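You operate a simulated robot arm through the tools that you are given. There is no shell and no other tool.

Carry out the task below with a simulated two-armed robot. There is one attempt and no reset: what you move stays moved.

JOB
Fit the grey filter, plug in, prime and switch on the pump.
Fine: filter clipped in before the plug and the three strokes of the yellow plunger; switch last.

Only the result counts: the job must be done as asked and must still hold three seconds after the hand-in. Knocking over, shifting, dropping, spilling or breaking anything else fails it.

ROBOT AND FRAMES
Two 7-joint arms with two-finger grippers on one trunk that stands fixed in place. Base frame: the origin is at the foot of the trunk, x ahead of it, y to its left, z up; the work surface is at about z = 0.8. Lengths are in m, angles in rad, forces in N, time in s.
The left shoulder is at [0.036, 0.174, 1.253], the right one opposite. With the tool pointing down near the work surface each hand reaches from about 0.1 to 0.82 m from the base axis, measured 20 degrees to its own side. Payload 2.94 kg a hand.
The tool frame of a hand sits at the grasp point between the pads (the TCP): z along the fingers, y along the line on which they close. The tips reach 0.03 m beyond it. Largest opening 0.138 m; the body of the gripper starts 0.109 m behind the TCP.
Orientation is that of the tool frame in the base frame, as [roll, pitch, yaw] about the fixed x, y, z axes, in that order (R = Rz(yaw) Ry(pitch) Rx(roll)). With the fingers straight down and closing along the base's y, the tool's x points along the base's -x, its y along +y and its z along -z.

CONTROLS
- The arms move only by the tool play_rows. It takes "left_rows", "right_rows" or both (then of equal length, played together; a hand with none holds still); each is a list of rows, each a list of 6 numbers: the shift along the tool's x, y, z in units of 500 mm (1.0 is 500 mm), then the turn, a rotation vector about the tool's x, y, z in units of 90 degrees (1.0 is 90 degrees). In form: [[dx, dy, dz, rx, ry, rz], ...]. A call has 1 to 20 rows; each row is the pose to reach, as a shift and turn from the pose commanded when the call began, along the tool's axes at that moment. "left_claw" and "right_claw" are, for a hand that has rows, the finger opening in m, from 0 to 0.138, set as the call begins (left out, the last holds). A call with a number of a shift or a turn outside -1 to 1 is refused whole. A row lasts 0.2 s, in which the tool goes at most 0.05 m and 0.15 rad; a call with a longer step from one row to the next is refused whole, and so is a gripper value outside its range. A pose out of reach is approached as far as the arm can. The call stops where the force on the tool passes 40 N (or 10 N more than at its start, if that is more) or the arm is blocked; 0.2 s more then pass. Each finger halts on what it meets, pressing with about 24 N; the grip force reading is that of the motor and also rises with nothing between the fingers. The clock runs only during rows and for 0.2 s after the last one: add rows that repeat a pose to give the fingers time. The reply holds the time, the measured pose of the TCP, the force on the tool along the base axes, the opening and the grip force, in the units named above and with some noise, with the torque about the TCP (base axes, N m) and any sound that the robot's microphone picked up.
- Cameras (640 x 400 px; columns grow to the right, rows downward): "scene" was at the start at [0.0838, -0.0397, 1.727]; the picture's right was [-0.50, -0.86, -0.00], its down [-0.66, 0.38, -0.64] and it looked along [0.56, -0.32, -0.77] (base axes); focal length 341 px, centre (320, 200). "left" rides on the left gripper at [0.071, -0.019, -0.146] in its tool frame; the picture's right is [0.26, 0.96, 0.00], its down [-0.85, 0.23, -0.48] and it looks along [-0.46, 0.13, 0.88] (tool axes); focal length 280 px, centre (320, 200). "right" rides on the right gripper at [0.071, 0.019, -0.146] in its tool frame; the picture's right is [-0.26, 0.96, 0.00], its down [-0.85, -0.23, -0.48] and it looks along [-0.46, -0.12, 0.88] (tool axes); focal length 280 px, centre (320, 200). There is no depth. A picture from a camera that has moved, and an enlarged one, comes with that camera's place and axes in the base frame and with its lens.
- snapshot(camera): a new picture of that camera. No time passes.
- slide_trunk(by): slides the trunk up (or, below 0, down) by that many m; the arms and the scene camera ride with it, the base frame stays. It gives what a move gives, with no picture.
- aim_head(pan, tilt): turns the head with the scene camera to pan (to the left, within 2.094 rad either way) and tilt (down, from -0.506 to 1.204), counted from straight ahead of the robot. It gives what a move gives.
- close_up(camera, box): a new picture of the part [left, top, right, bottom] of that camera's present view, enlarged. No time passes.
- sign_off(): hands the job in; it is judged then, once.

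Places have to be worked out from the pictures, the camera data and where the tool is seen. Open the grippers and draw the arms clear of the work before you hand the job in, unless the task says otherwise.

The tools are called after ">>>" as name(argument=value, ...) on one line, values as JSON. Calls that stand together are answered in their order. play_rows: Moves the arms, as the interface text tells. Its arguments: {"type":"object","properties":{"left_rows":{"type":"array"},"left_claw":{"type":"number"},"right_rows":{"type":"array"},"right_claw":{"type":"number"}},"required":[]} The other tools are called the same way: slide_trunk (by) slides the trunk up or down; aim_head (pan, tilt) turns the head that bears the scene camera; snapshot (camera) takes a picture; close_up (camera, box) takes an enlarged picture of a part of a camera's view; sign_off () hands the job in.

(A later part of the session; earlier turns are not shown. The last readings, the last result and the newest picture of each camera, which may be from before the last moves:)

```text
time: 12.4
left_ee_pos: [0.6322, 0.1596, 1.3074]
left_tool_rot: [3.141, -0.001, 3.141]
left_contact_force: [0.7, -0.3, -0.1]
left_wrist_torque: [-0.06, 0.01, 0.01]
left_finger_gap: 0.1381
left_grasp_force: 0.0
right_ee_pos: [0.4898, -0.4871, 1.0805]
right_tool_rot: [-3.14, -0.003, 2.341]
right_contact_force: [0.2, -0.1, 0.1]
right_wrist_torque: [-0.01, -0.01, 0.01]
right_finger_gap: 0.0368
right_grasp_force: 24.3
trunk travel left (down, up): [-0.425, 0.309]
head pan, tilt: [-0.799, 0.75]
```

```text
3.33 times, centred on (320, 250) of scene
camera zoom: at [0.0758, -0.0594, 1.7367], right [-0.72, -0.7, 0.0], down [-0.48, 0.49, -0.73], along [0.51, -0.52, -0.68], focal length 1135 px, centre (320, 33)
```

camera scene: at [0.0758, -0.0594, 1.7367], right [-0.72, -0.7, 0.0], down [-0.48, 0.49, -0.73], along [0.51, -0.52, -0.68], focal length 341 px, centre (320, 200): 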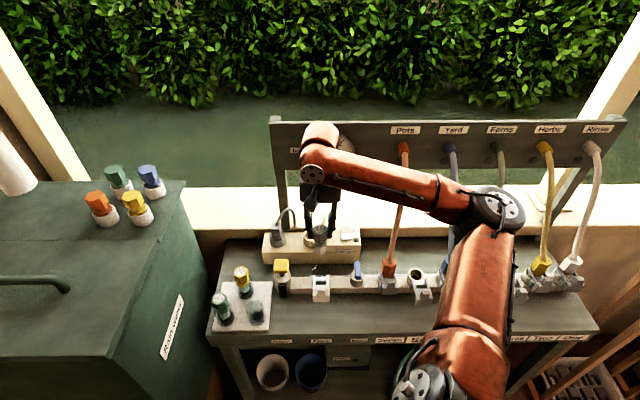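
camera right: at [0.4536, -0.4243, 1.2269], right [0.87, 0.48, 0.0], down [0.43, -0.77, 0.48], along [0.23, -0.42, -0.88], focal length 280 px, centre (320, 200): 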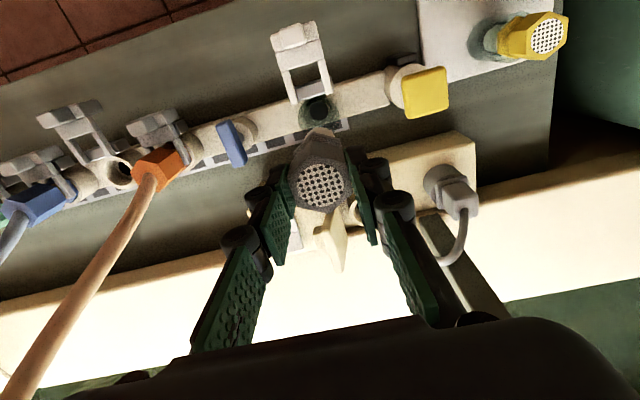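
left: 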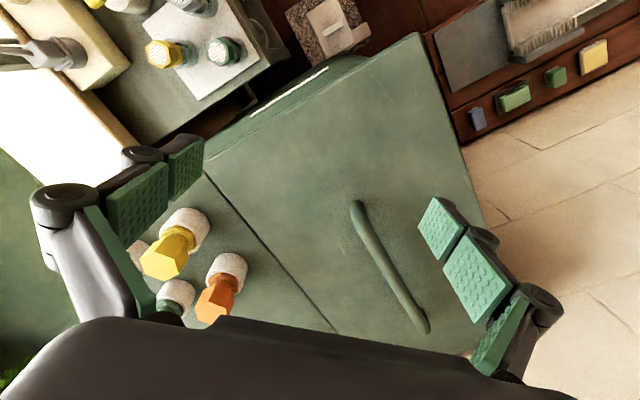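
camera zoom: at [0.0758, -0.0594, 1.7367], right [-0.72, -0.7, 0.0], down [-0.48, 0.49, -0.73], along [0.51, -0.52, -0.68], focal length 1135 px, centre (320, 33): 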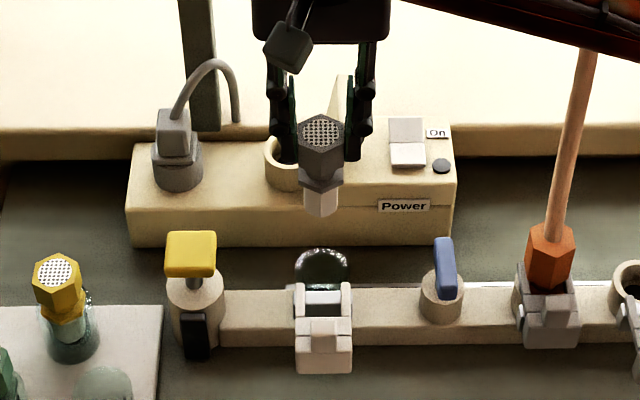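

The port's bore shows about 2 px left of where the tray bore sat, so I need a small shift in +R. I'll measure more finely with higher zooms before lowering.

>>> close_up(camera="scene", box=[300, 215, 340, 240])

>>> close_up(camera="scene", box=[300, 255, 340, 305])

>>> close_up(camera="right", box=[290, 80, 350, 120])

>>> close_up(camera="right", box=[270, 120, 370, 220])

```text
16.00 times, centred on (320, 228) of scene
camera zoom: at [0.0758, -0.0594, 1.7367], right [-0.72, -0.7, 0.0], down [-0.48, 0.49, -0.73], along [0.51, -0.52, -0.68], focal length 5450 px, centre (320, -240)
```

zoom: 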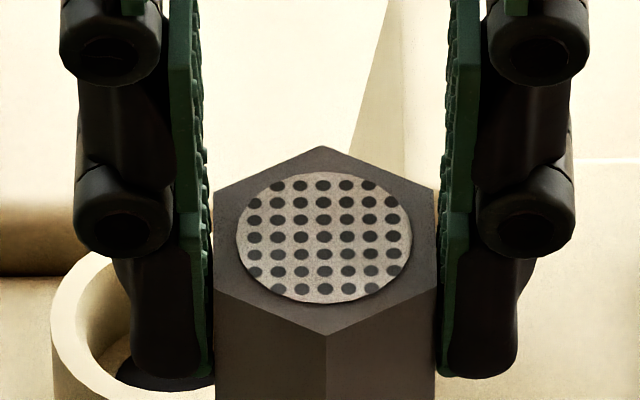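

```text
8.00 times, centred on (320, 280) of scene
camera zoom: at [0.0758, -0.0594, 1.7367], right [-0.72, -0.7, 0.0], down [-0.48, 0.49, -0.73], along [0.51, -0.52, -0.68], focal length 2725 px, centre (320, -440)
```

zoom: 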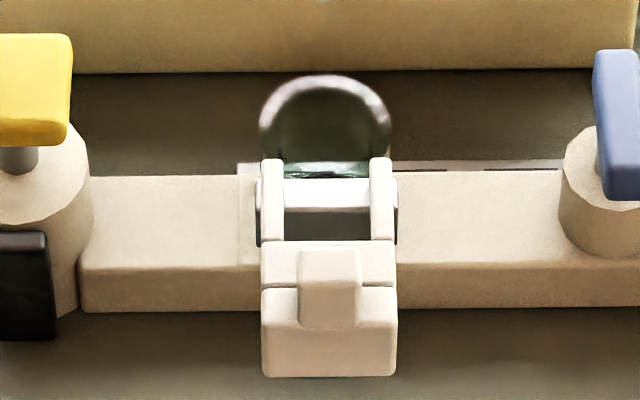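

```text
10.00 times, centred on (320, 100) of right
camera zoom: at [0.4536, -0.4243, 1.2269], right [0.87, 0.48, 0.0], down [0.43, -0.77, 0.48], along [0.23, -0.42, -0.88], focal length 2804 px, centre (320, 1200)
```

zoom: 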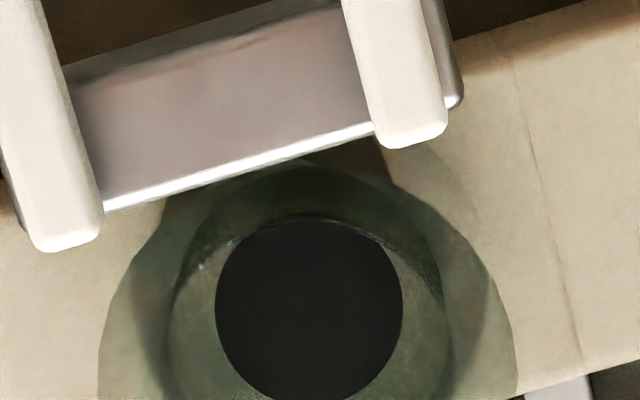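

```text
4.00 times, centred on (320, 170) of right
camera zoom: at [0.4536, -0.4243, 1.2269], right [0.87, 0.48, 0.0], down [0.43, -0.77, 0.48], along [0.23, -0.42, -0.88], focal length 1122 px, centre (320, 320)
```

zoom: 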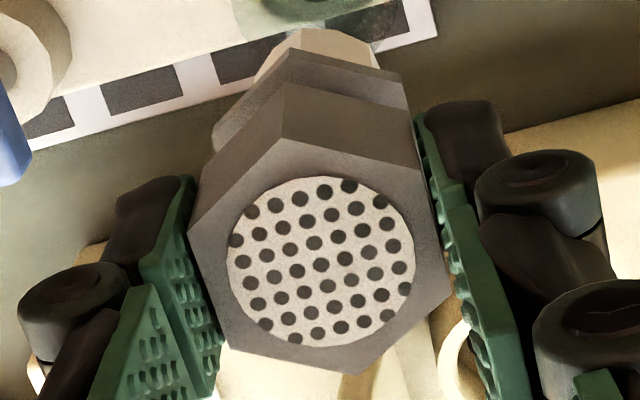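

Both views agree that the filter needs about +1.7 mm along the bench and essentially nothing in depth. I'll apply that and lower 70 mm, so the filter's bottom is just above the glass rim.

>>> play_rows(right_rows=[[0, -0.0034, 0.03, 0, 0, 0], [0, -0.0034, 0.06, 0, 0, 0], [0, -0.0034, 0.09, 0, 0, 0], [0, -0.0034, 0.12, 0, 0, 0], [0, -0.0034, 0.14, 0, 0, 0], [0, -0.0034, 0.14, 0, 0, 0]])

>>> close_up(camera="right", box=[240, 60, 400, 200])

>>> close_up(camera="scene", box=[290, 235, 350, 305])

```text
time: 13.8
left_ee_pos: [0.632, 0.1577, 1.3085]
left_tool_rot: [-3.14, -0.001, 3.141]
left_contact_force: [0.0, 0.2, 0.5]
left_wrist_torque: [0.03, -0.02, 0.0]
left_finger_gap: 0.1379
left_grasp_force: 0.2
right_ee_pos: [0.4864, -0.4886, 1.0101]
right_tool_rot: [3.141, 0.0, 2.342]
right_contact_force: [1.0, 0.1, -0.5]
right_wrist_torque: [0.0, 0.0, -0.02]
right_finger_gap: 0.0365
right_grasp_force: 23.8
trunk travel left (down, up): [-0.425, 0.309]
head pan, tilt: [-0.799, 0.75]
```

```text
2.86 times, centred on (320, 130) of right
camera zoom: at [0.4512, -0.4248, 1.1558], right [0.87, 0.48, 0.0], down [0.43, -0.77, 0.48], along [0.23, -0.42, -0.88], focal length 801 px, centre (320, 400)
```

zoom: 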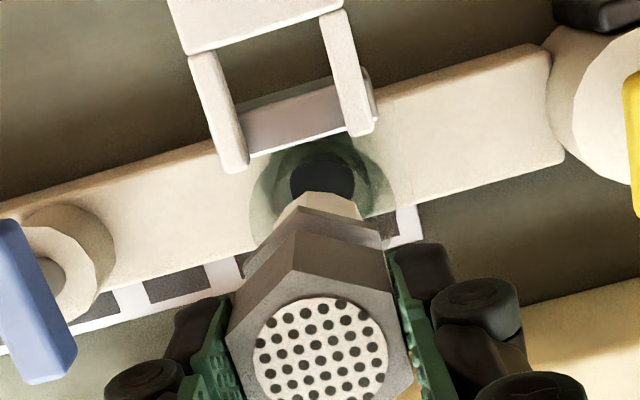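

```text
5.71 times, centred on (320, 270) of scene
camera zoom: at [0.075, -0.0602, 1.7367], right [-0.72, -0.7, 0.0], down [-0.48, 0.49, -0.73], along [0.51, -0.52, -0.68], focal length 1946 px, centre (320, -200)
```

zoom: 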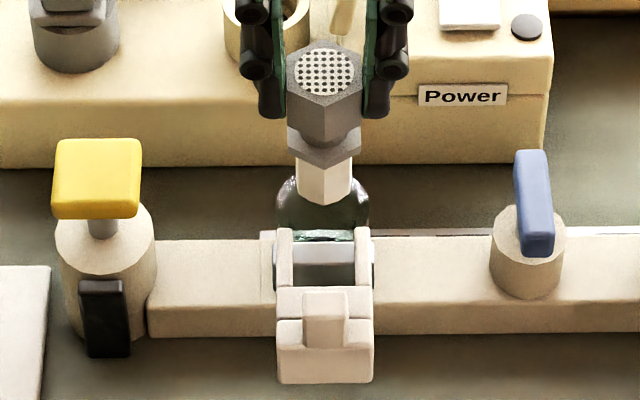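

In the scene view the filter is centred along the bench. Comparing all the wrist views puts the bore about 3 mm nearer the robot than the filter axis, so I'll shift that way while lowering the body into the glass, with the flange still above the rim.

>>> play_rows(right_rows=[[0.0056, 0, 0, 0, 0, 0], [0.0056, 0, 0.015, 0, 0, 0], [0.0056, 0, 0.03, 0, 0, 0], [0.0056, 0, 0.045, 0, 0, 0], [0.0056, 0, 0.054, 0, 0, 0], [0.0056, 0, 0.054, 0, 0, 0]])

>>> close_up(camera="right", box=[250, 70, 390, 210])

>>> close_up(camera="scene", box=[300, 240, 340, 300])

```text
time: 15.2
left_ee_pos: [0.6312, 0.1588, 1.3066]
left_tool_rot: [3.141, 0.001, -3.141]
left_contact_force: [-0.2, 0.5, 0.0]
left_wrist_torque: [0.02, 0.02, 0.0]
left_finger_gap: 0.1381
left_grasp_force: 0.0
right_ee_pos: [0.4851, -0.4866, 0.9828]
right_tool_rot: [-3.142, 0.0, 2.341]
right_contact_force: [0.1, 0.4, -0.8]
right_wrist_torque: [0.0, 0.01, 0.03]
right_finger_gap: 0.0366
right_grasp_force: 23.9
trunk travel left (down, up): [-0.425, 0.309]
head pan, tilt: [-0.799, 0.75]
```

```text
2.86 times, centred on (320, 140) of right
camera zoom: at [0.449, -0.4236, 1.1279], right [0.87, 0.48, 0.0], down [0.43, -0.77, 0.48], along [0.23, -0.42, -0.88], focal length 801 px, centre (320, 371)
```

zoom: 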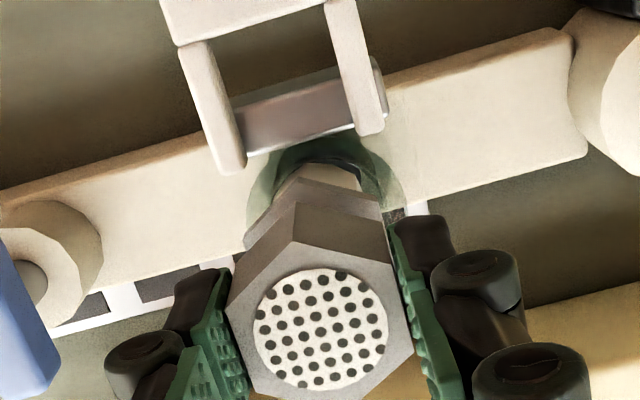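

```text
6.67 times, centred on (320, 270) of scene
camera zoom: at [0.075, -0.0602, 1.7367], right [-0.72, -0.7, 0.0], down [-0.48, 0.49, -0.73], along [0.51, -0.52, -0.68], focal length 2271 px, centre (320, -267)
```

zoom: 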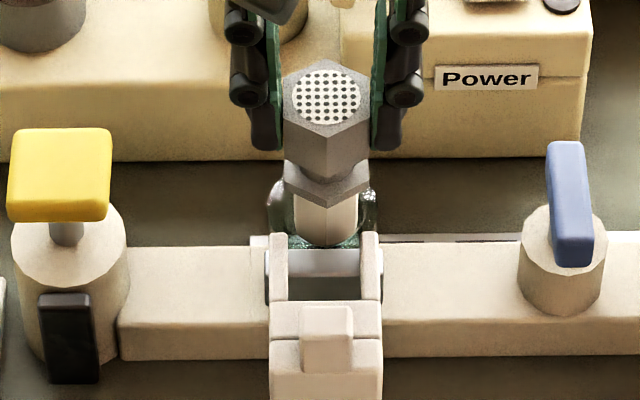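

The body is inside the glass with no contact force. I'll trim 0.6 mm back along the bench and continue slowly so the flange enters the rim.

>>> play_rows(right_rows=[[0, 0.0012, 0.01, 0, 0, 0], [0, 0.0012, 0.02, 0, 0, 0], [0, 0.0012, 0.03, 0, 0, 0], [0, 0.0012, 0.038, 0, 0, 0], [0, 0.0012, 0.038, 0, 0, 0]])

>>> close_up(camera="right", box=[250, 70, 390, 210])

>>> close_up(camera="scene", box=[300, 245, 340, 295])

```text
time: 16.4
left_ee_pos: [0.6322, 0.1577, 1.3063]
left_tool_rot: [-3.141, -0.002, -3.141]
left_contact_force: [-0.1, 0.2, 0.2]
left_wrist_torque: [-0.01, 0.01, 0.0]
left_finger_gap: 0.1378
left_grasp_force: 0.1
right_ee_pos: [0.4857, -0.4866, 0.9628]
right_tool_rot: [3.141, 0.001, 2.341]
right_contact_force: [0.1, 0.1, -0.8]
right_wrist_torque: [-0.02, 0.0, -0.04]
right_finger_gap: 0.037
right_grasp_force: 24.3
trunk travel left (down, up): [-0.425, 0.309]
head pan, tilt: [-0.799, 0.75]
```

```text
2.86 times, centred on (320, 140) of right
camera zoom: at [0.4498, -0.4234, 1.1094], right [0.87, 0.48, 0.0], down [0.43, -0.77, 0.48], along [0.23, -0.42, -0.88], focal length 801 px, centre (320, 371)
```

zoom: 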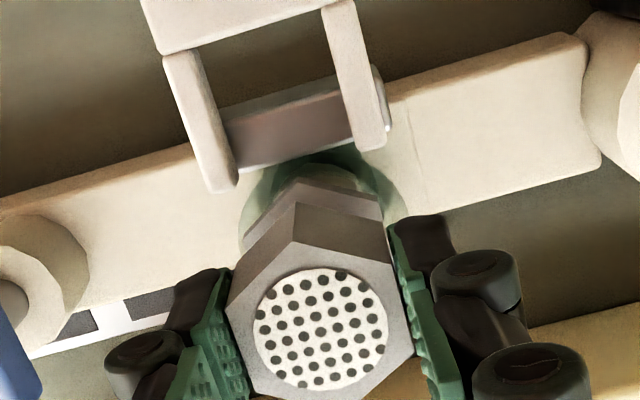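

```text
8.00 times, centred on (320, 270) of scene
camera zoom: at [0.075, -0.0602, 1.7367], right [-0.72, -0.7, 0.0], down [-0.48, 0.49, -0.73], along [0.51, -0.52, -0.68], focal length 2725 px, centre (320, -360)
```

zoom: 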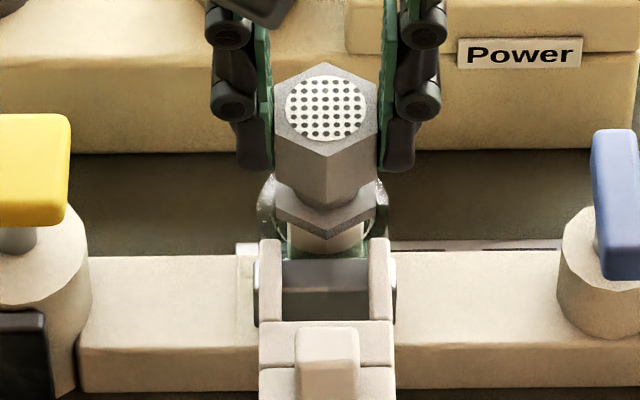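

The flange is at the rim with no contact yet. I'll trim another 0.5 mm and go down in small steps, watching the force for the seat.

>>> play_rows(right_rows=[[0, 0.001, 0.006, 0, 0, 0], [0, 0.001, 0.012, 0, 0, 0], [0, 0.001, 0.018, 0, 0, 0], [0, 0.001, 0.018, 0, 0, 0]])

>>> close_up(camera="scene", box=[300, 245, 340, 295])

```text
time: 17.4
left_ee_pos: [0.6309, 0.1574, 1.3078]
left_tool_rot: [3.141, 0.001, 3.141]
left_contact_force: [0.1, 1.2, 0.5]
left_wrist_torque: [0.06, -0.02, -0.03]
left_finger_gap: 0.138
left_grasp_force: 0.0
right_ee_pos: [0.4859, -0.4859, 0.9553]
right_tool_rot: [3.141, 0.0, 2.34]
right_contact_force: [-0.1, -0.1, 0.0]
right_wrist_torque: [0.04, 0.0, -0.01]
right_finger_gap: 0.0366
right_grasp_force: 24.1
trunk travel left (down, up): [-0.425, 0.309]
head pan, tilt: [-0.799, 0.75]
```

```text
8.00 times, centred on (320, 270) of scene
camera zoom: at [0.075, -0.0602, 1.7367], right [-0.72, -0.7, 0.0], down [-0.48, 0.49, -0.73], along [0.51, -0.52, -0.68], focal length 2725 px, centre (320, -360)
```

zoom: 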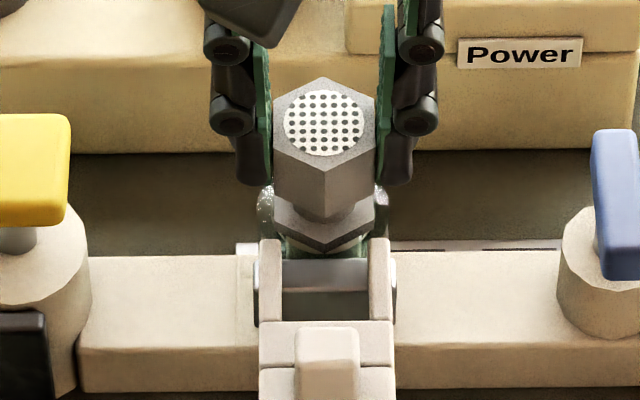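

There is still no contact at TCP z≈0.954. I'll keep going down in small steps.

>>> play_rows(right_rows=[[0, 0, 0.005, 0, 0, 0], [0, 0, 0.01, 0, 0, 0], [0, 0, 0.015, 0, 0, 0], [0, 0, 0.015, 0, 0, 0]])

>>> close_up(camera="scene", box=[300, 245, 340, 295])

```text
time: 18.4
left_ee_pos: [0.6299, 0.1591, 1.3087]
left_tool_rot: [3.141, 0.0, 3.139]
left_contact_force: [0.0, 0.4, -1.7]
left_wrist_torque: [0.05, 0.0, 0.0]
left_finger_gap: 0.1381
left_grasp_force: 0.1
right_ee_pos: [0.4848, -0.4856, 0.9501]
right_tool_rot: [3.141, 0.002, 2.343]
right_contact_force: [-1.2, -0.9, 15.6]
right_wrist_torque: [0.12, 0.16, 0.01]
right_finger_gap: 0.037
right_grasp_force: 23.6
trunk travel left (down, up): [-0.425, 0.309]
head pan, tilt: [-0.799, 0.75]
```

```text
8.00 times, centred on (320, 270) of scene
camera zoom: at [0.0735, -0.0589, 1.737], right [-0.72, -0.7, 0.0], down [-0.47, 0.49, -0.73], along [0.51, -0.52, -0.68], focal length 2725 px, centre (320, -360)
```

zoom: 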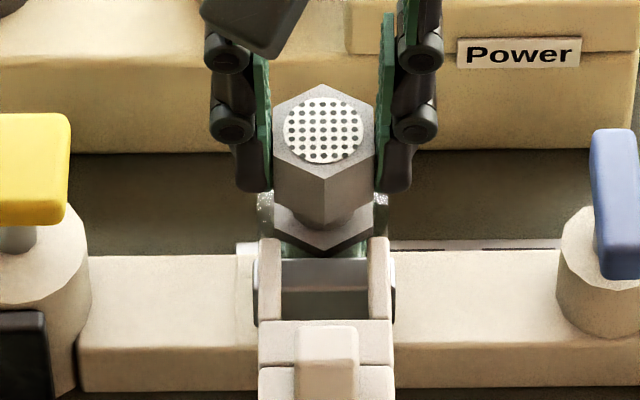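

Contact came at TCP z≈0.950 with 15.6 N, and the torque puts it at the robot-side edge of the body. To check whether this is the true seat, I'll ease up, move 1.5 mm toward the back, and press to the same height to compare forces.

>>> play_rows(right_rows=[[0, 0, -0.008, 0, 0, 0], [-0.003, 0, -0.008, 0, 0, 0], [-0.003, 0, -0.004, 0, 0, 0], [-0.003, 0, 0, 0, 0, 0], [-0.003, 0, 0, 0, 0, 0]])

>>> close_up(camera="right", box=[250, 70, 390, 210])

```text
time: 19.6
left_ee_pos: [0.6291, 0.1581, 1.3077]
left_tool_rot: [3.141, -0.001, -3.141]
left_contact_force: [1.0, -0.4, 0.2]
left_wrist_torque: [0.0, 0.0, 0.0]
left_finger_gap: 0.138
left_grasp_force: 0.0
right_ee_pos: [0.487, -0.4867, 0.9501]
right_tool_rot: [3.142, 0.003, 2.34]
right_contact_force: [-2.6, -1.6, 14.6]
right_wrist_torque: [0.13, 0.29, -0.02]
right_finger_gap: 0.0368
right_grasp_force: 23.3
trunk travel left (down, up): [-0.425, 0.309]
head pan, tilt: [-0.799, 0.75]
```

```text
2.86 times, centred on (320, 140) of right
camera zoom: at [0.4505, -0.4236, 1.0957], right [0.88, 0.48, 0.0], down [0.42, -0.77, 0.48], along [0.23, -0.42, -0.88], focal length 801 px, centre (320, 371)
```

zoom: 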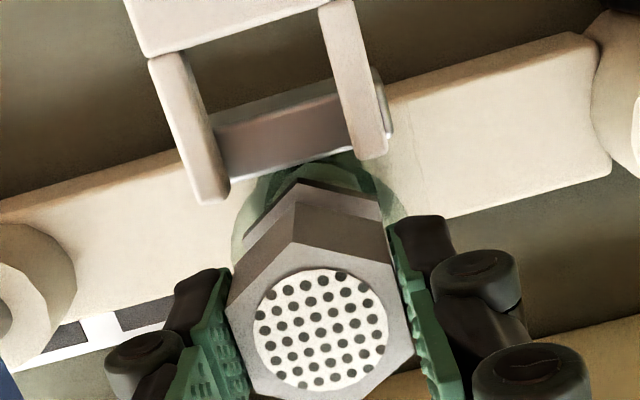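

The contact height is the same after moving, so this is the flat seat and the filter is down. I'll ease the pressure, open the fingers and rise clear.

>>> play_rows(right_rows=[[0.0015, 0, -0.003, 0, 0, 0], [0.0015, 0, -0.003, 0, 0, 0], [0.0015, 0, -0.003, 0, 0, 0]])

>>> play_rows(right_rows=[[0, 0, 0, 0, 0, 0], [0, 0, 0, 0, 0, 0], [0, 0, 0, 0, 0, 0], [0, 0, 0, 0, 0, 0], [0, 0, -0.01, 0, 0, 0], [0, 0, -0.04, 0, 0, 0], [0, 0, -0.1, 0, 0, 0], [0, 0, -0.16, 0, 0, 0], [0, 0, -0.22, 0, 0, 0]], right_claw=0.075)

>>> snapshot(camera="right")

>>> close_up(camera="scene", box=[290, 245, 350, 305])

```text
time: 20.4
left_ee_pos: [0.6314, 0.1581, 1.3079]
left_tool_rot: [-3.141, -0.002, 3.141]
left_contact_force: [0.1, -0.4, 0.6]
left_wrist_torque: [0.04, 0.01, -0.02]
left_finger_gap: 0.1381
left_grasp_force: 0.1
right_ee_pos: [0.4867, -0.4869, 0.9507]
right_tool_rot: [3.14, 0.002, 2.342]
right_contact_force: [1.7, -4.1, 10.8]
right_wrist_torque: [-0.2, -0.2, -0.06]
right_finger_gap: 0.0365
right_grasp_force: 24.1
trunk travel left (down, up): [-0.425, 0.309]
head pan, tilt: [-0.799, 0.75]
```

```text
time: 22.4
left_ee_pos: [0.6311, 0.1574, 1.3078]
left_tool_rot: [-3.141, 0.001, 3.14]
left_contact_force: [-0.5, 0.2, 0.1]
left_wrist_torque: [0.0, -0.01, -0.01]
left_finger_gap: 0.1381
left_grasp_force: 0.0
right_ee_pos: [0.4858, -0.4875, 1.06]
right_tool_rot: [3.141, -0.001, 2.343]
right_contact_force: [0.1, -0.1, 0.3]
right_wrist_torque: [0.02, -0.01, 0.01]
right_finger_gap: 0.0748
right_grasp_force: 0.1
trunk travel left (down, up): [-0.425, 0.309]
head pan, tilt: [-0.799, 0.75]
```

```text
taken
camera right: at [0.4495, -0.4238, 1.2068], right [0.87, 0.48, 0.0], down [0.43, -0.77, 0.48], along [0.23, -0.42, -0.88], focal length 280 px, centre (320, 200)
```

right: 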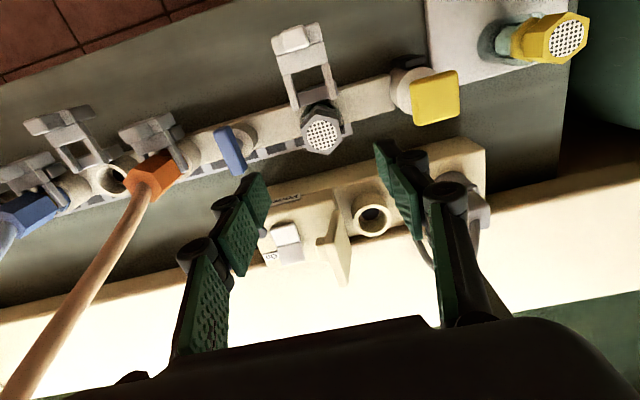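

```text
6.67 times, centred on (320, 275) of scene
camera zoom: at [0.0745, -0.0596, 1.7368], right [-0.72, -0.7, 0.0], down [-0.48, 0.49, -0.73], along [0.51, -0.52, -0.68], focal length 2271 px, centre (320, -300)
```

zoom: 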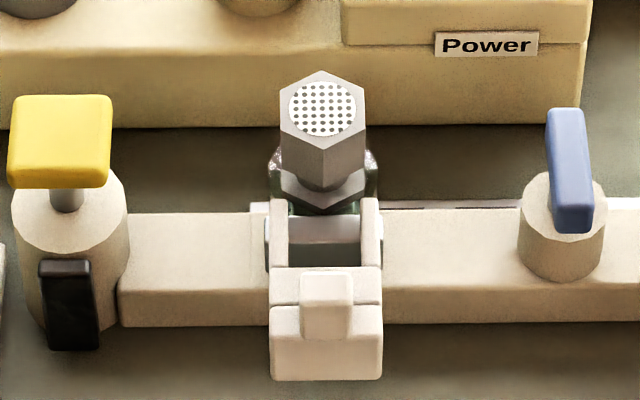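

The filter stands free and centred in the port. I'll look closely at the fork and the neck from the wrist camera.

>>> close_up(camera="right", box=[250, 10, 380, 170])

>>> close_up(camera="right", box=[20, 90, 200, 230])

>>> close_up(camera="scene", box=[305, 255, 345, 300])

>>> close_up(camera="scene", box=[370, 245, 440, 305])

```text
2.50 times, centred on (315, 90) of right
camera zoom: at [0.4495, -0.4238, 1.2068], right [0.87, 0.48, 0.0], down [0.43, -0.77, 0.48], along [0.23, -0.42, -0.88], focal length 701 px, centre (332, 475)
```

zoom: 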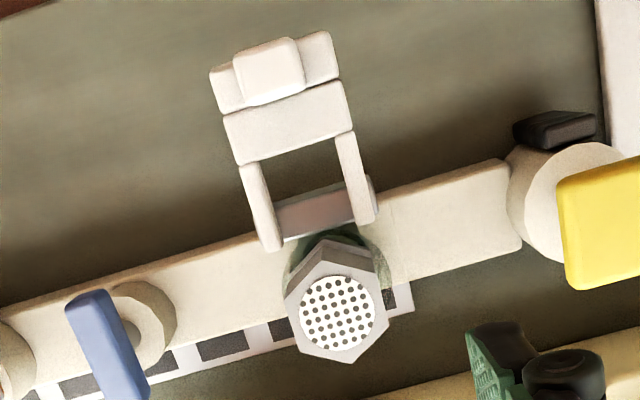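

```text
2.86 times, centred on (110, 160) of right
camera zoom: at [0.4495, -0.4238, 1.2068], right [0.87, 0.48, 0.0], down [0.43, -0.77, 0.48], along [0.23, -0.42, -0.88], focal length 801 px, centre (920, 314)
```

zoom: 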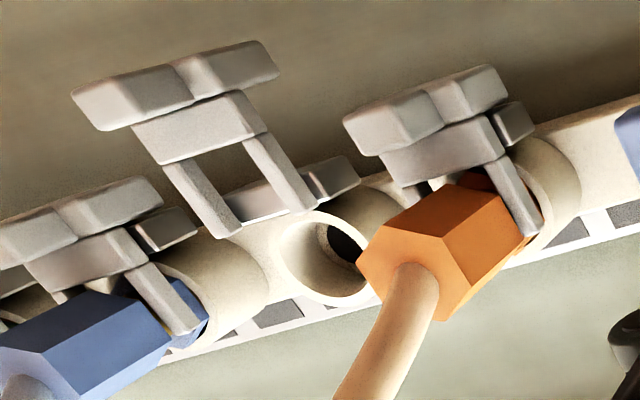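

```text
8.89 times, centred on (325, 278) of scene
camera zoom: at [0.0745, -0.0596, 1.7368], right [-0.72, -0.7, 0.0], down [-0.48, 0.49, -0.73], along [0.51, -0.52, -0.68], focal length 3028 px, centre (276, -489)
```

zoom: 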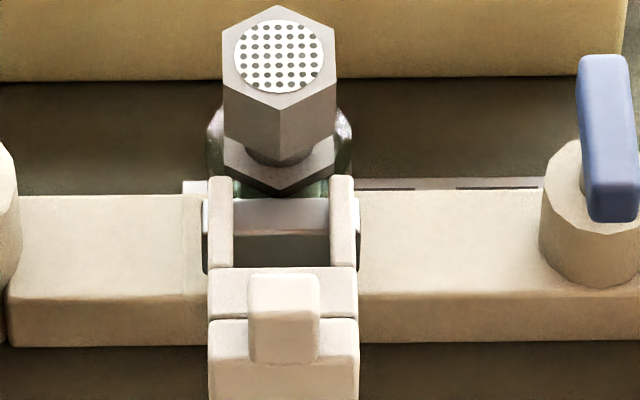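

```text
6.67 times, centred on (405, 275) of scene
camera zoom: at [0.0745, -0.0596, 1.7368], right [-0.72, -0.7, 0.0], down [-0.48, 0.49, -0.73], along [0.51, -0.52, -0.68], focal length 2271 px, centre (-247, -300)
```

zoom: 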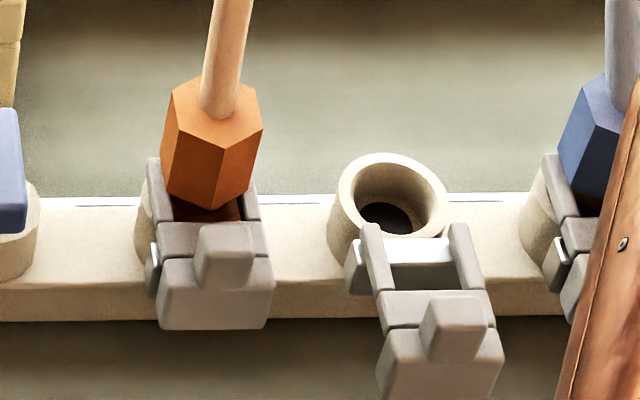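

The fork's front plate is at about F=0.50 and z≈0.89–0.91, and its prongs line up with the filter's neck. I'll close the fingers, come down in front of the plate, and then push it toward the back.

>>> play_rows(right_rows=[[0.066, 0.0013, 0, 0, 0, 0], [0.132, 0.0026, 0, 0, 0, 0], [0.198, 0.0026, 0, 0, 0, 0], [0.263, 0.0026, 0, 0, 0, 0], [0.263, 0.0026, 0.06, 0, 0, 0], [0.263, 0.0026, 0.12, 0, 0, 0], [0.263, 0.0026, 0.18, 0, 0, 0], [0.263, 0.0026, 0.24, 0, 0, 0], [0.263, 0.0026, 0.288, 0, 0, 0], [0.263, 0.0026, 0.288, 0, 0, 0]], right_claw=0.0)

>>> snapshot(camera="right")

>>> snapshot(camera="scene")

```text
time: 24.6
left_ee_pos: [0.6308, 0.1587, 1.3071]
left_tool_rot: [3.141, 0.0, -3.141]
left_contact_force: [-0.7, -0.2, 0.1]
left_wrist_torque: [0.0, 0.01, 0.01]
left_finger_gap: 0.1379
left_grasp_force: 0.0
right_ee_pos: [0.3944, -0.3914, 0.9145]
right_tool_rot: [-3.141, 0.001, 2.342]
right_contact_force: [1.0, -0.4, -0.1]
right_wrist_torque: [0.0, 0.02, -0.01]
right_finger_gap: 0.0001
right_grasp_force: 23.9
trunk travel left (down, up): [-0.425, 0.309]
head pan, tilt: [-0.799, 0.75]
```

```text
taken
camera right: at [0.3587, -0.3278, 1.0612], right [0.87, 0.48, 0.0], down [0.43, -0.77, 0.48], along [0.23, -0.42, -0.88], focal length 280 px, centre (320, 200)
```

right: 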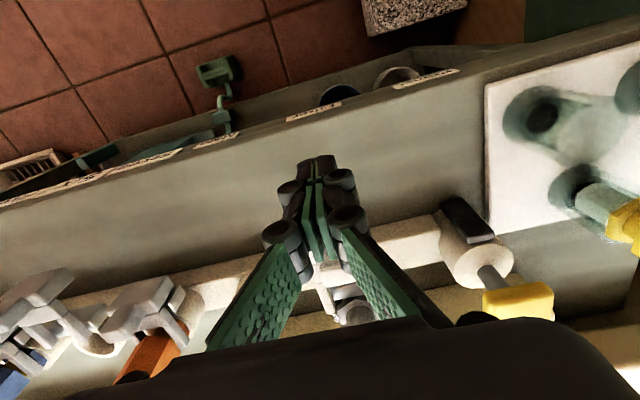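

```text
taken
camera scene: at [0.0749, -0.0601, 1.7367], right [-0.72, -0.7, 0.0], down [-0.48, 0.49, -0.73], along [0.51, -0.52, -0.68], focal length 341 px, centre (320, 200)
```

scene: 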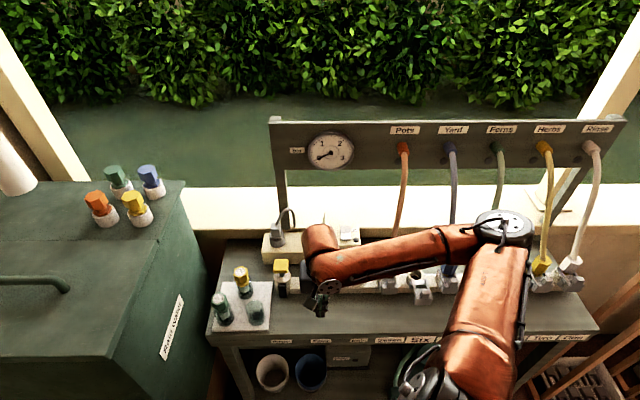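

The closed fingers are down in front of the fork with no contact. I'll zoom to confirm they point at the plate's centre.

>>> close_up(camera="right", box=[250, 140, 410, 330])

>>> close_up(camera="scene", box=[290, 240, 370, 330])

```text
2.11 times, centred on (330, 235) of right
camera zoom: at [0.3587, -0.3278, 1.0612], right [0.87, 0.48, 0.0], down [0.43, -0.77, 0.48], along [0.23, -0.42, -0.88], focal length 590 px, centre (299, 126)
```

zoom: 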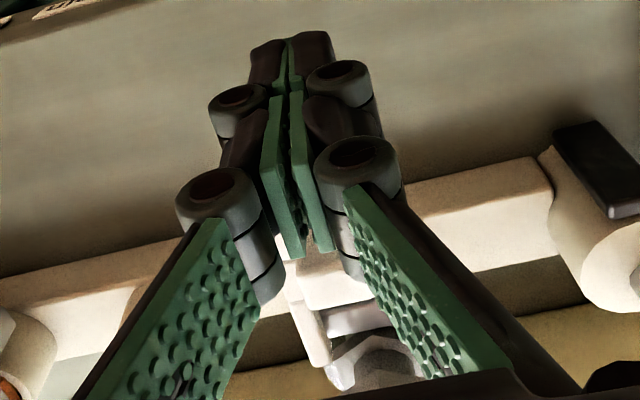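

```text
4.44 times, centred on (330, 285) of scene
camera zoom: at [0.0749, -0.0601, 1.7367], right [-0.72, -0.7, 0.0], down [-0.48, 0.49, -0.73], along [0.51, -0.52, -0.68], focal length 1514 px, centre (276, -178)
```

zoom: 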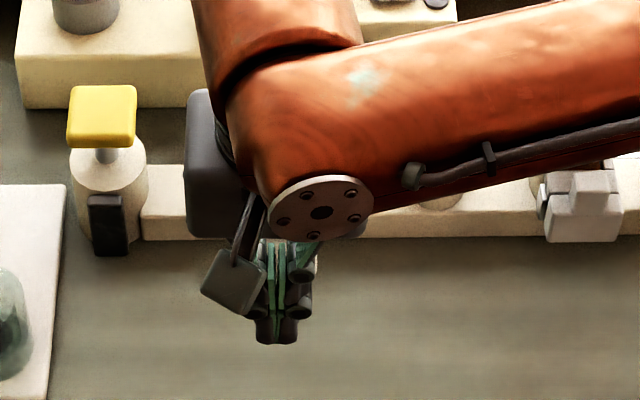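

The fingers sit centrally in front of the plate. I'll push toward the back in small steps and watch the force.

>>> play_rows(right_rows=[[-0.016, 0, 0, 0, 0, 0], [-0.032, 0, 0, 0, 0, 0], [-0.044, 0, 0, 0, 0, 0], [-0.054, 0, 0, 0, 0, 0], [-0.064, 0, 0, 0, 0, 0], [-0.074, 0, 0, 0, 0, 0], [-0.084, 0, 0, 0, 0, 0], [-0.084, 0, 0, 0, 0, 0]])

>>> close_up(camera="right", box=[250, 140, 410, 330])

>>> close_up(camera="scene", box=[290, 220, 370, 330])

```text
time: 26.4
left_ee_pos: [0.6319, 0.1579, 1.3088]
left_tool_rot: [-3.139, 0.001, 3.141]
left_contact_force: [-0.3, 0.2, -0.4]
left_wrist_torque: [0.01, 0.0, 0.01]
left_finger_gap: 0.1381
left_grasp_force: 0.0
right_ee_pos: [0.426, -0.4215, 0.914]
right_tool_rot: [-3.14, 0.001, 2.343]
right_contact_force: [0.0, -0.5, 0.3]
right_wrist_torque: [0.01, 0.0, -0.01]
right_finger_gap: 0.0001
right_grasp_force: 24.1
trunk travel left (down, up): [-0.425, 0.309]
head pan, tilt: [-0.799, 0.75]
```

```text
2.11 times, centred on (330, 235) of right
camera zoom: at [0.3894, -0.3583, 1.0604], right [0.87, 0.48, 0.0], down [0.43, -0.77, 0.48], along [0.23, -0.42, -0.88], focal length 590 px, centre (299, 126)
```

zoom: 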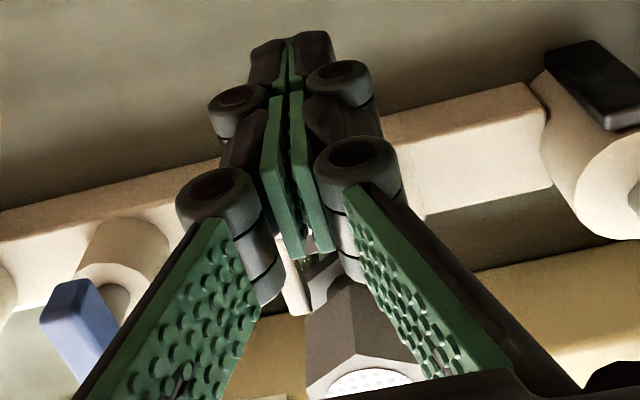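

```text
3.64 times, centred on (330, 275) of scene
camera zoom: at [0.075, -0.0601, 1.7367], right [-0.72, -0.7, 0.0], down [-0.48, 0.49, -0.73], along [0.51, -0.52, -0.68], focal length 1239 px, centre (284, -73)
```

zoom: 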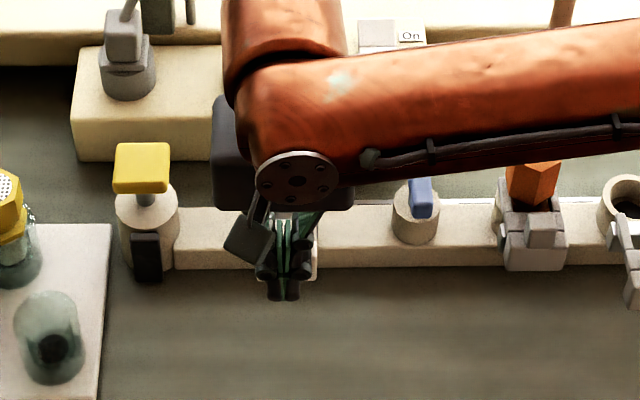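

There is no force yet at F≈0.502. I'll keep pushing in small steps.

>>> play_rows(right_rows=[[-0.008, 0, 0, 0, 0, 0], [-0.016, 0, 0, 0, 0, 0], [-0.024, 0, 0, 0, 0, 0], [-0.024, 0, 0, 0, 0, 0]])

>>> close_up(camera="right", box=[230, 140, 430, 330])

>>> close_up(camera="scene", box=[290, 240, 370, 310])

```text
time: 27.4
left_ee_pos: [0.6321, 0.1586, 1.3078]
left_tool_rot: [-3.14, -0.001, 3.141]
left_contact_force: [0.2, -0.5, -0.5]
left_wrist_torque: [-0.01, 0.01, 0.02]
left_finger_gap: 0.1383
left_grasp_force: 0.1
right_ee_pos: [0.4333, -0.4305, 0.9151]
right_tool_rot: [3.142, -0.001, 2.342]
right_contact_force: [-0.6, 1.1, -0.1]
right_wrist_torque: [-0.01, 0.0, 0.01]
right_finger_gap: 0.0
right_grasp_force: 24.1
trunk travel left (down, up): [-0.425, 0.309]
head pan, tilt: [-0.799, 0.75]
```

```text
2.11 times, centred on (330, 235) of right
camera zoom: at [0.3974, -0.3671, 1.0603], right [0.87, 0.48, 0.0], down [0.43, -0.77, 0.48], along [0.23, -0.42, -0.88], focal length 590 px, centre (299, 126)
```

zoom: 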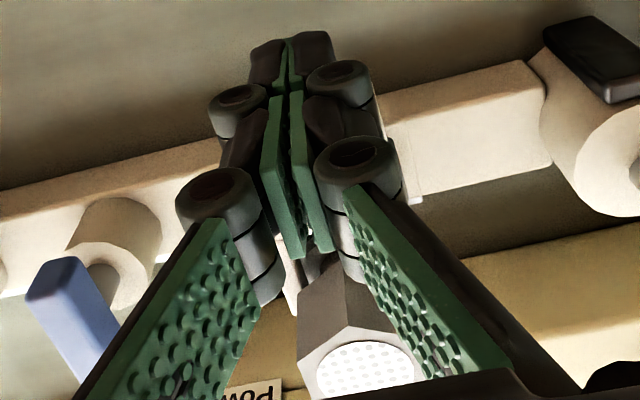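

```text
5.71 times, centred on (330, 275) of scene
camera zoom: at [0.075, -0.0601, 1.7367], right [-0.72, -0.7, 0.0], down [-0.48, 0.49, -0.73], along [0.51, -0.52, -0.68], focal length 1946 px, centre (263, -229)
```

zoom: 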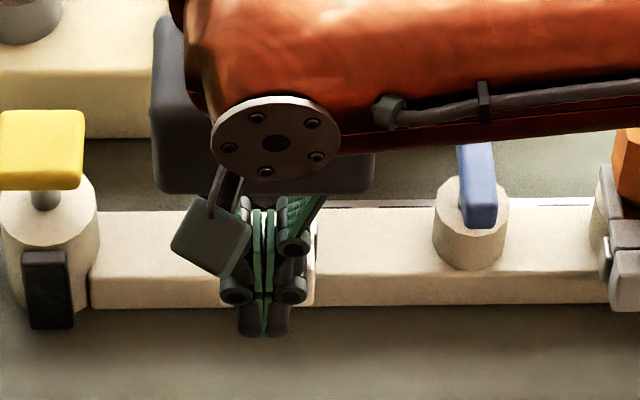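

The fork seems to have slid in about 26 mm almost without resistance. I'll push on gently until it meets its stop.

>>> play_rows(right_rows=[[-0.004, 0, 0, 0, 0, 0], [-0.008, 0, 0, 0, 0, 0], [-0.012, 0, 0, 0, 0, 0], [-0.012, 0, 0, 0, 0, 0]])

>>> close_up(camera="right", box=[230, 140, 430, 330])

>>> close_up(camera="scene", box=[290, 240, 370, 310])

```text
time: 28.4
left_ee_pos: [0.6316, 0.1574, 1.3086]
left_tool_rot: [3.141, 0.0, -3.141]
left_contact_force: [-0.1, 0.4, 0.2]
left_wrist_torque: [0.03, 0.0, 0.03]
left_finger_gap: 0.138
left_grasp_force: 0.1
right_ee_pos: [0.438, -0.435, 0.9152]
right_tool_rot: [-3.141, -0.001, 2.341]
right_contact_force: [-0.2, -0.2, -0.4]
right_wrist_torque: [-0.02, 0.0, -0.01]
right_finger_gap: 0.0
right_grasp_force: 23.7
trunk travel left (down, up): [-0.425, 0.309]
head pan, tilt: [-0.799, 0.75]
```

```text
2.11 times, centred on (330, 235) of right
camera zoom: at [0.4016, -0.3711, 1.0608], right [0.87, 0.48, 0.0], down [0.43, -0.77, 0.48], along [0.23, -0.42, -0.88], focal length 590 px, centre (299, 126)
```

zoom: 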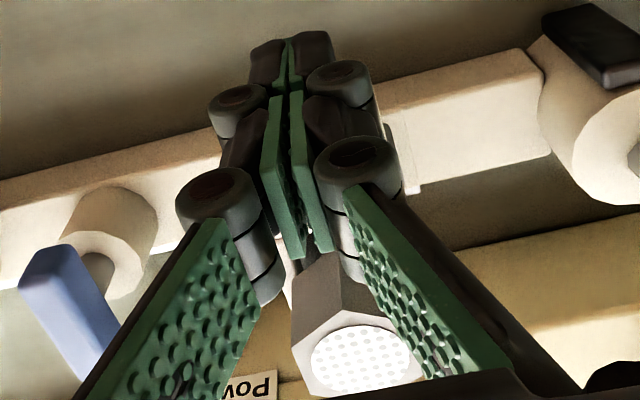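

```text
5.71 times, centred on (330, 275) of scene
camera zoom: at [0.075, -0.0602, 1.7367], right [-0.72, -0.7, 0.0], down [-0.48, 0.49, -0.73], along [0.51, -0.52, -0.68], focal length 1946 px, centre (263, -229)
```

zoom: 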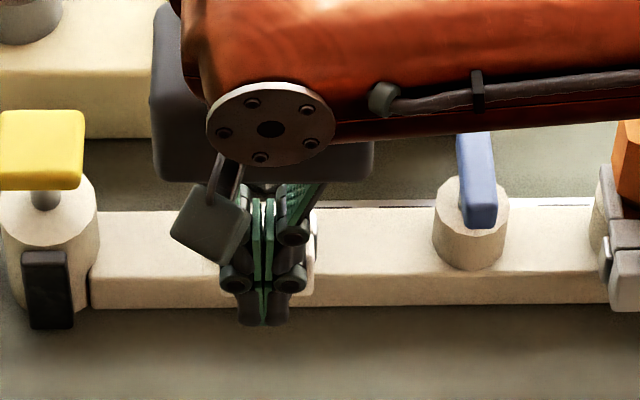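

The fork's plate moves together with the fingers, and I feel no resistance. I'll continue in 2 mm steps to find the stop or click.

>>> play_rows(right_rows=[[-0.004, 0, 0, 0, 0, 0], [-0.008, 0, 0, 0, 0, 0], [-0.012, 0, 0, 0, 0, 0], [-0.012, 0, 0, 0, 0, 0]])

>>> close_up(camera="scene", box=[290, 240, 370, 310])

```text
time: 29.4
left_ee_pos: [0.6296, 0.1583, 1.3085]
left_tool_rot: [3.141, -0.001, 3.141]
left_contact_force: [1.2, 0.3, 0.0]
left_wrist_torque: [0.03, -0.01, 0.01]
left_finger_gap: 0.1381
left_grasp_force: 0.1
right_ee_pos: [0.4397, -0.4371, 0.9147]
right_tool_rot: [-3.141, -0.002, 2.342]
right_contact_force: [-6.6, 5.7, 0.7]
right_wrist_torque: [-0.01, 0.07, 0.01]
right_finger_gap: 0.006
right_grasp_force: 28.8
trunk travel left (down, up): [-0.425, 0.309]
head pan, tilt: [-0.799, 0.75]
```

```text
5.71 times, centred on (330, 275) of scene
camera zoom: at [0.0739, -0.0592, 1.7368], right [-0.72, -0.7, 0.0], down [-0.48, 0.49, -0.73], along [0.51, -0.52, -0.68], focal length 1946 px, centre (263, -229)
```

zoom: 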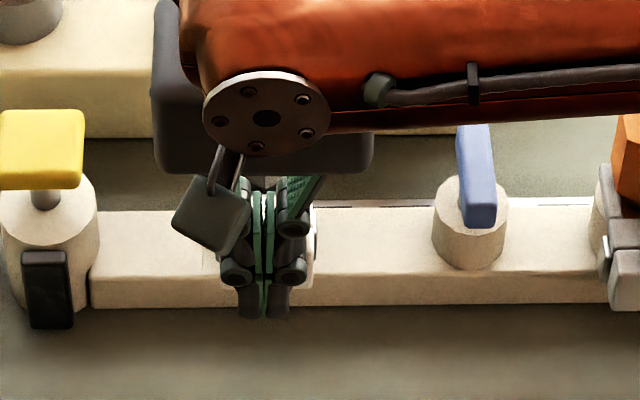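

Resistance has started, at 8.7 N, and the fingers were spread 6 mm, so the nub may be wedging between them. I'll look before pushing harder.

>>> close_up(camera="right", box=[230, 130, 430, 330])

>>> close_up(camera="scene", box=[305, 255, 345, 300])

```text
2.00 times, centred on (330, 230) of right
camera zoom: at [0.4041, -0.3742, 1.0606], right [0.87, 0.49, 0.0], down [0.43, -0.77, 0.47], along [0.23, -0.42, -0.88], focal length 561 px, centre (300, 140)
```

zoom: 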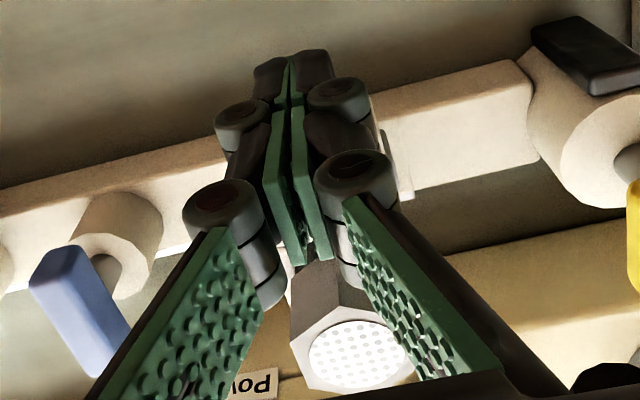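

```text
8.89 times, centred on (325, 278) of scene
camera zoom: at [0.0739, -0.0592, 1.7368], right [-0.72, -0.7, 0.0], down [-0.48, 0.49, -0.73], along [0.51, -0.52, -0.68], focal length 3028 px, centre (276, -489)
```

zoom: 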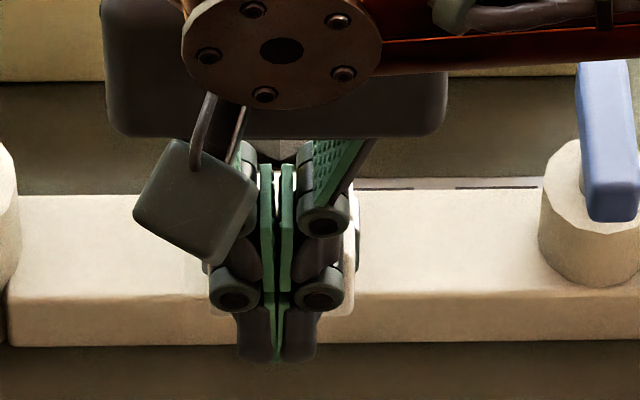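

The picture doesn't settle what spread the fingers. I'll back off and rise to look at where the fork now sits around the filter's neck.

>>> play_rows(right_rows=[[0.02, 0, 0, 0, 0, 0], [0.06, 0, 0, 0, 0, 0], [0.1, 0, 0, 0, 0, 0], [0.1, 0, -0.06, 0, 0, 0], [0.1, 0, -0.14, 0, 0, 0], [0.1, 0, -0.22, 0, 0, 0], [0.06, 0, -0.3, 0, 0, 0]])

>>> close_up(camera="right", box=[220, 100, 440, 300])

>>> close_up(camera="scene", box=[290, 240, 350, 310])

>>> snapshot(camera="right")

```text
time: 31.0
left_ee_pos: [0.6316, 0.1572, 1.3071]
left_tool_rot: [-3.141, -0.001, -3.14]
left_contact_force: [-0.3, 0.3, -0.1]
left_wrist_torque: [-0.04, 0.0, 0.01]
left_finger_gap: 0.138
left_grasp_force: 0.0
right_ee_pos: [0.4223, -0.4187, 1.0659]
right_tool_rot: [-3.141, 0.001, 2.343]
right_contact_force: [0.1, -0.3, 0.3]
right_wrist_torque: [-0.01, 0.02, -0.01]
right_finger_gap: 0.0
right_grasp_force: 28.4
trunk travel left (down, up): [-0.425, 0.309]
head pan, tilt: [-0.799, 0.75]
```

```text
2.00 times, centred on (330, 200) of right
camera zoom: at [0.3864, -0.3546, 1.2117], right [0.87, 0.48, 0.0], down [0.43, -0.77, 0.48], along [0.23, -0.42, -0.88], focal length 561 px, centre (300, 200)
```

zoom: 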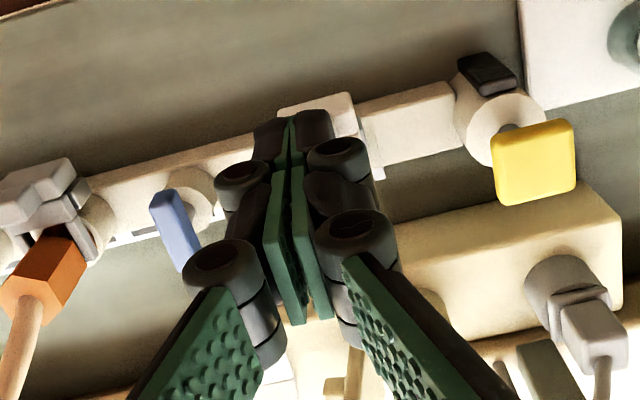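

```text
5.71 times, centred on (320, 275) of scene
camera zoom: at [0.0752, -0.0601, 1.7367], right [-0.72, -0.7, 0.0], down [-0.48, 0.49, -0.73], along [0.51, -0.52, -0.68], focal length 1946 px, centre (320, -229)
```

zoom: 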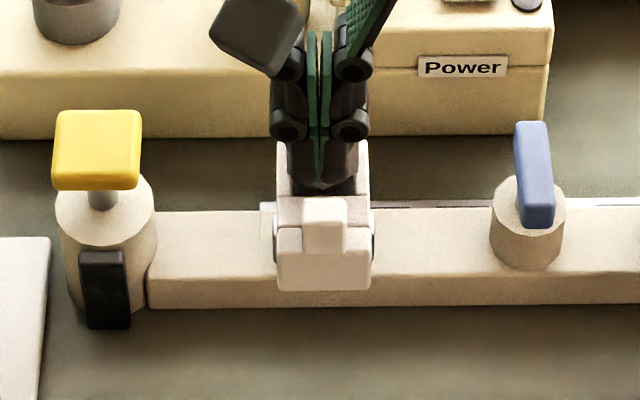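

```text
taken
camera right: at [0.3864, -0.3546, 1.2117], right [0.87, 0.48, 0.0], down [0.43, -0.77, 0.48], along [0.23, -0.42, -0.88], focal length 280 px, centre (320, 200)
```

right: 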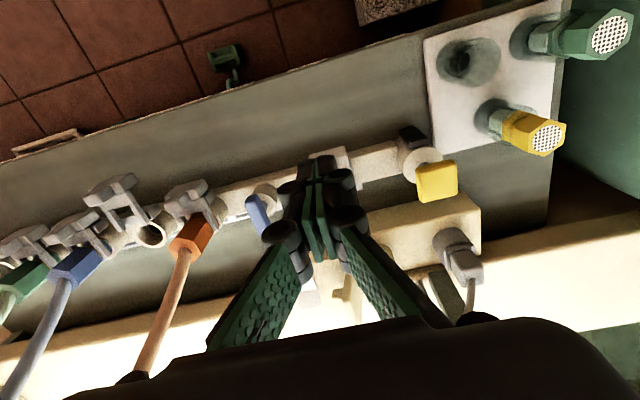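

The fork has moved well in. I'll open the fingers and rise a little so both cameras see the clip without obstruction.

>>> play_rows(right_rows=[[0, 0, -0.01, 0, 0, 0], [0, 0, -0.02, 0, 0, 0], [0, 0, -0.03, 0, 0, 0], [0, 0, -0.04, 0, 0, 0], [-0.02, 0, -0.04, 0, 0, 0], [-0.04, 0, -0.04, 0, 0, 0], [-0.06, 0, -0.04, 0, 0, 0]], right_claw=0.12)

>>> close_up(camera="right", box=[240, 50, 400, 180])

>>> close_up(camera="scene", box=[300, 250, 340, 300])

>>> close_up(camera="right", box=[100, 130, 240, 230])

```text
time: 32.6
left_ee_pos: [0.6319, 0.1577, 1.3079]
left_tool_rot: [-3.141, 0.0, 3.141]
left_contact_force: [-1.2, 0.1, 0.1]
left_wrist_torque: [0.02, -0.01, 0.01]
left_finger_gap: 0.1381
left_grasp_force: 0.1
right_ee_pos: [0.4424, -0.4389, 1.0847]
right_tool_rot: [-3.141, 0.0, 2.342]
right_contact_force: [-0.4, 0.2, -0.9]
right_wrist_torque: [-0.01, 0.01, 0.02]
right_finger_gap: 0.1199
right_grasp_force: 0.0
trunk travel left (down, up): [-0.425, 0.309]
head pan, tilt: [-0.799, 0.75]
```

```text
3.08 times, centred on (320, 115) of right
camera zoom: at [0.4065, -0.3763, 1.23], right [0.87, 0.48, 0.0], down [0.43, -0.77, 0.48], along [0.23, -0.42, -0.88], focal length 863 px, centre (320, 462)
```

zoom: 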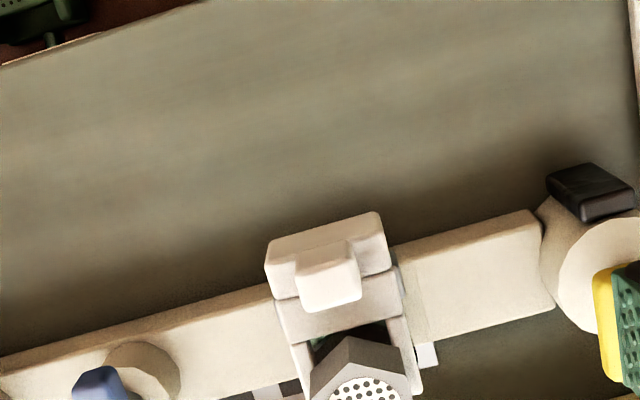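

```text
8.00 times, centred on (320, 275) of scene
camera zoom: at [0.0753, -0.0604, 1.7367], right [-0.72, -0.7, 0.0], down [-0.48, 0.49, -0.73], along [0.51, -0.52, -0.68], focal length 2725 px, centre (320, -400)
```

zoom: 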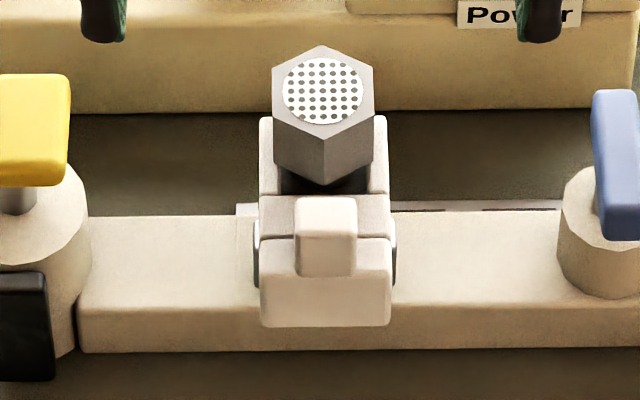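

```text
4.00 times, centred on (170, 180) of right
camera zoom: at [0.4065, -0.3763, 1.23], right [0.87, 0.48, 0.0], down [0.43, -0.77, 0.48], along [0.23, -0.42, -0.88], focal length 1122 px, centre (920, 280)
```

zoom: 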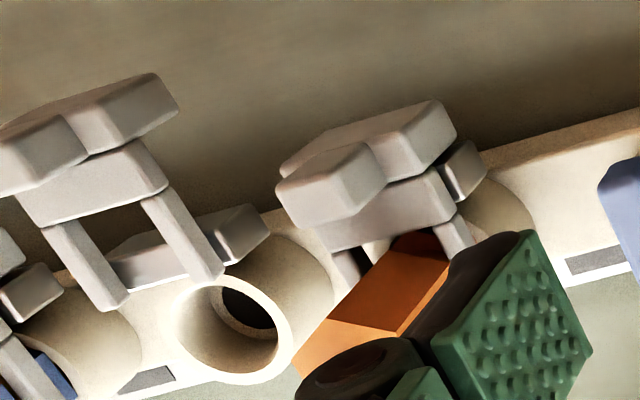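

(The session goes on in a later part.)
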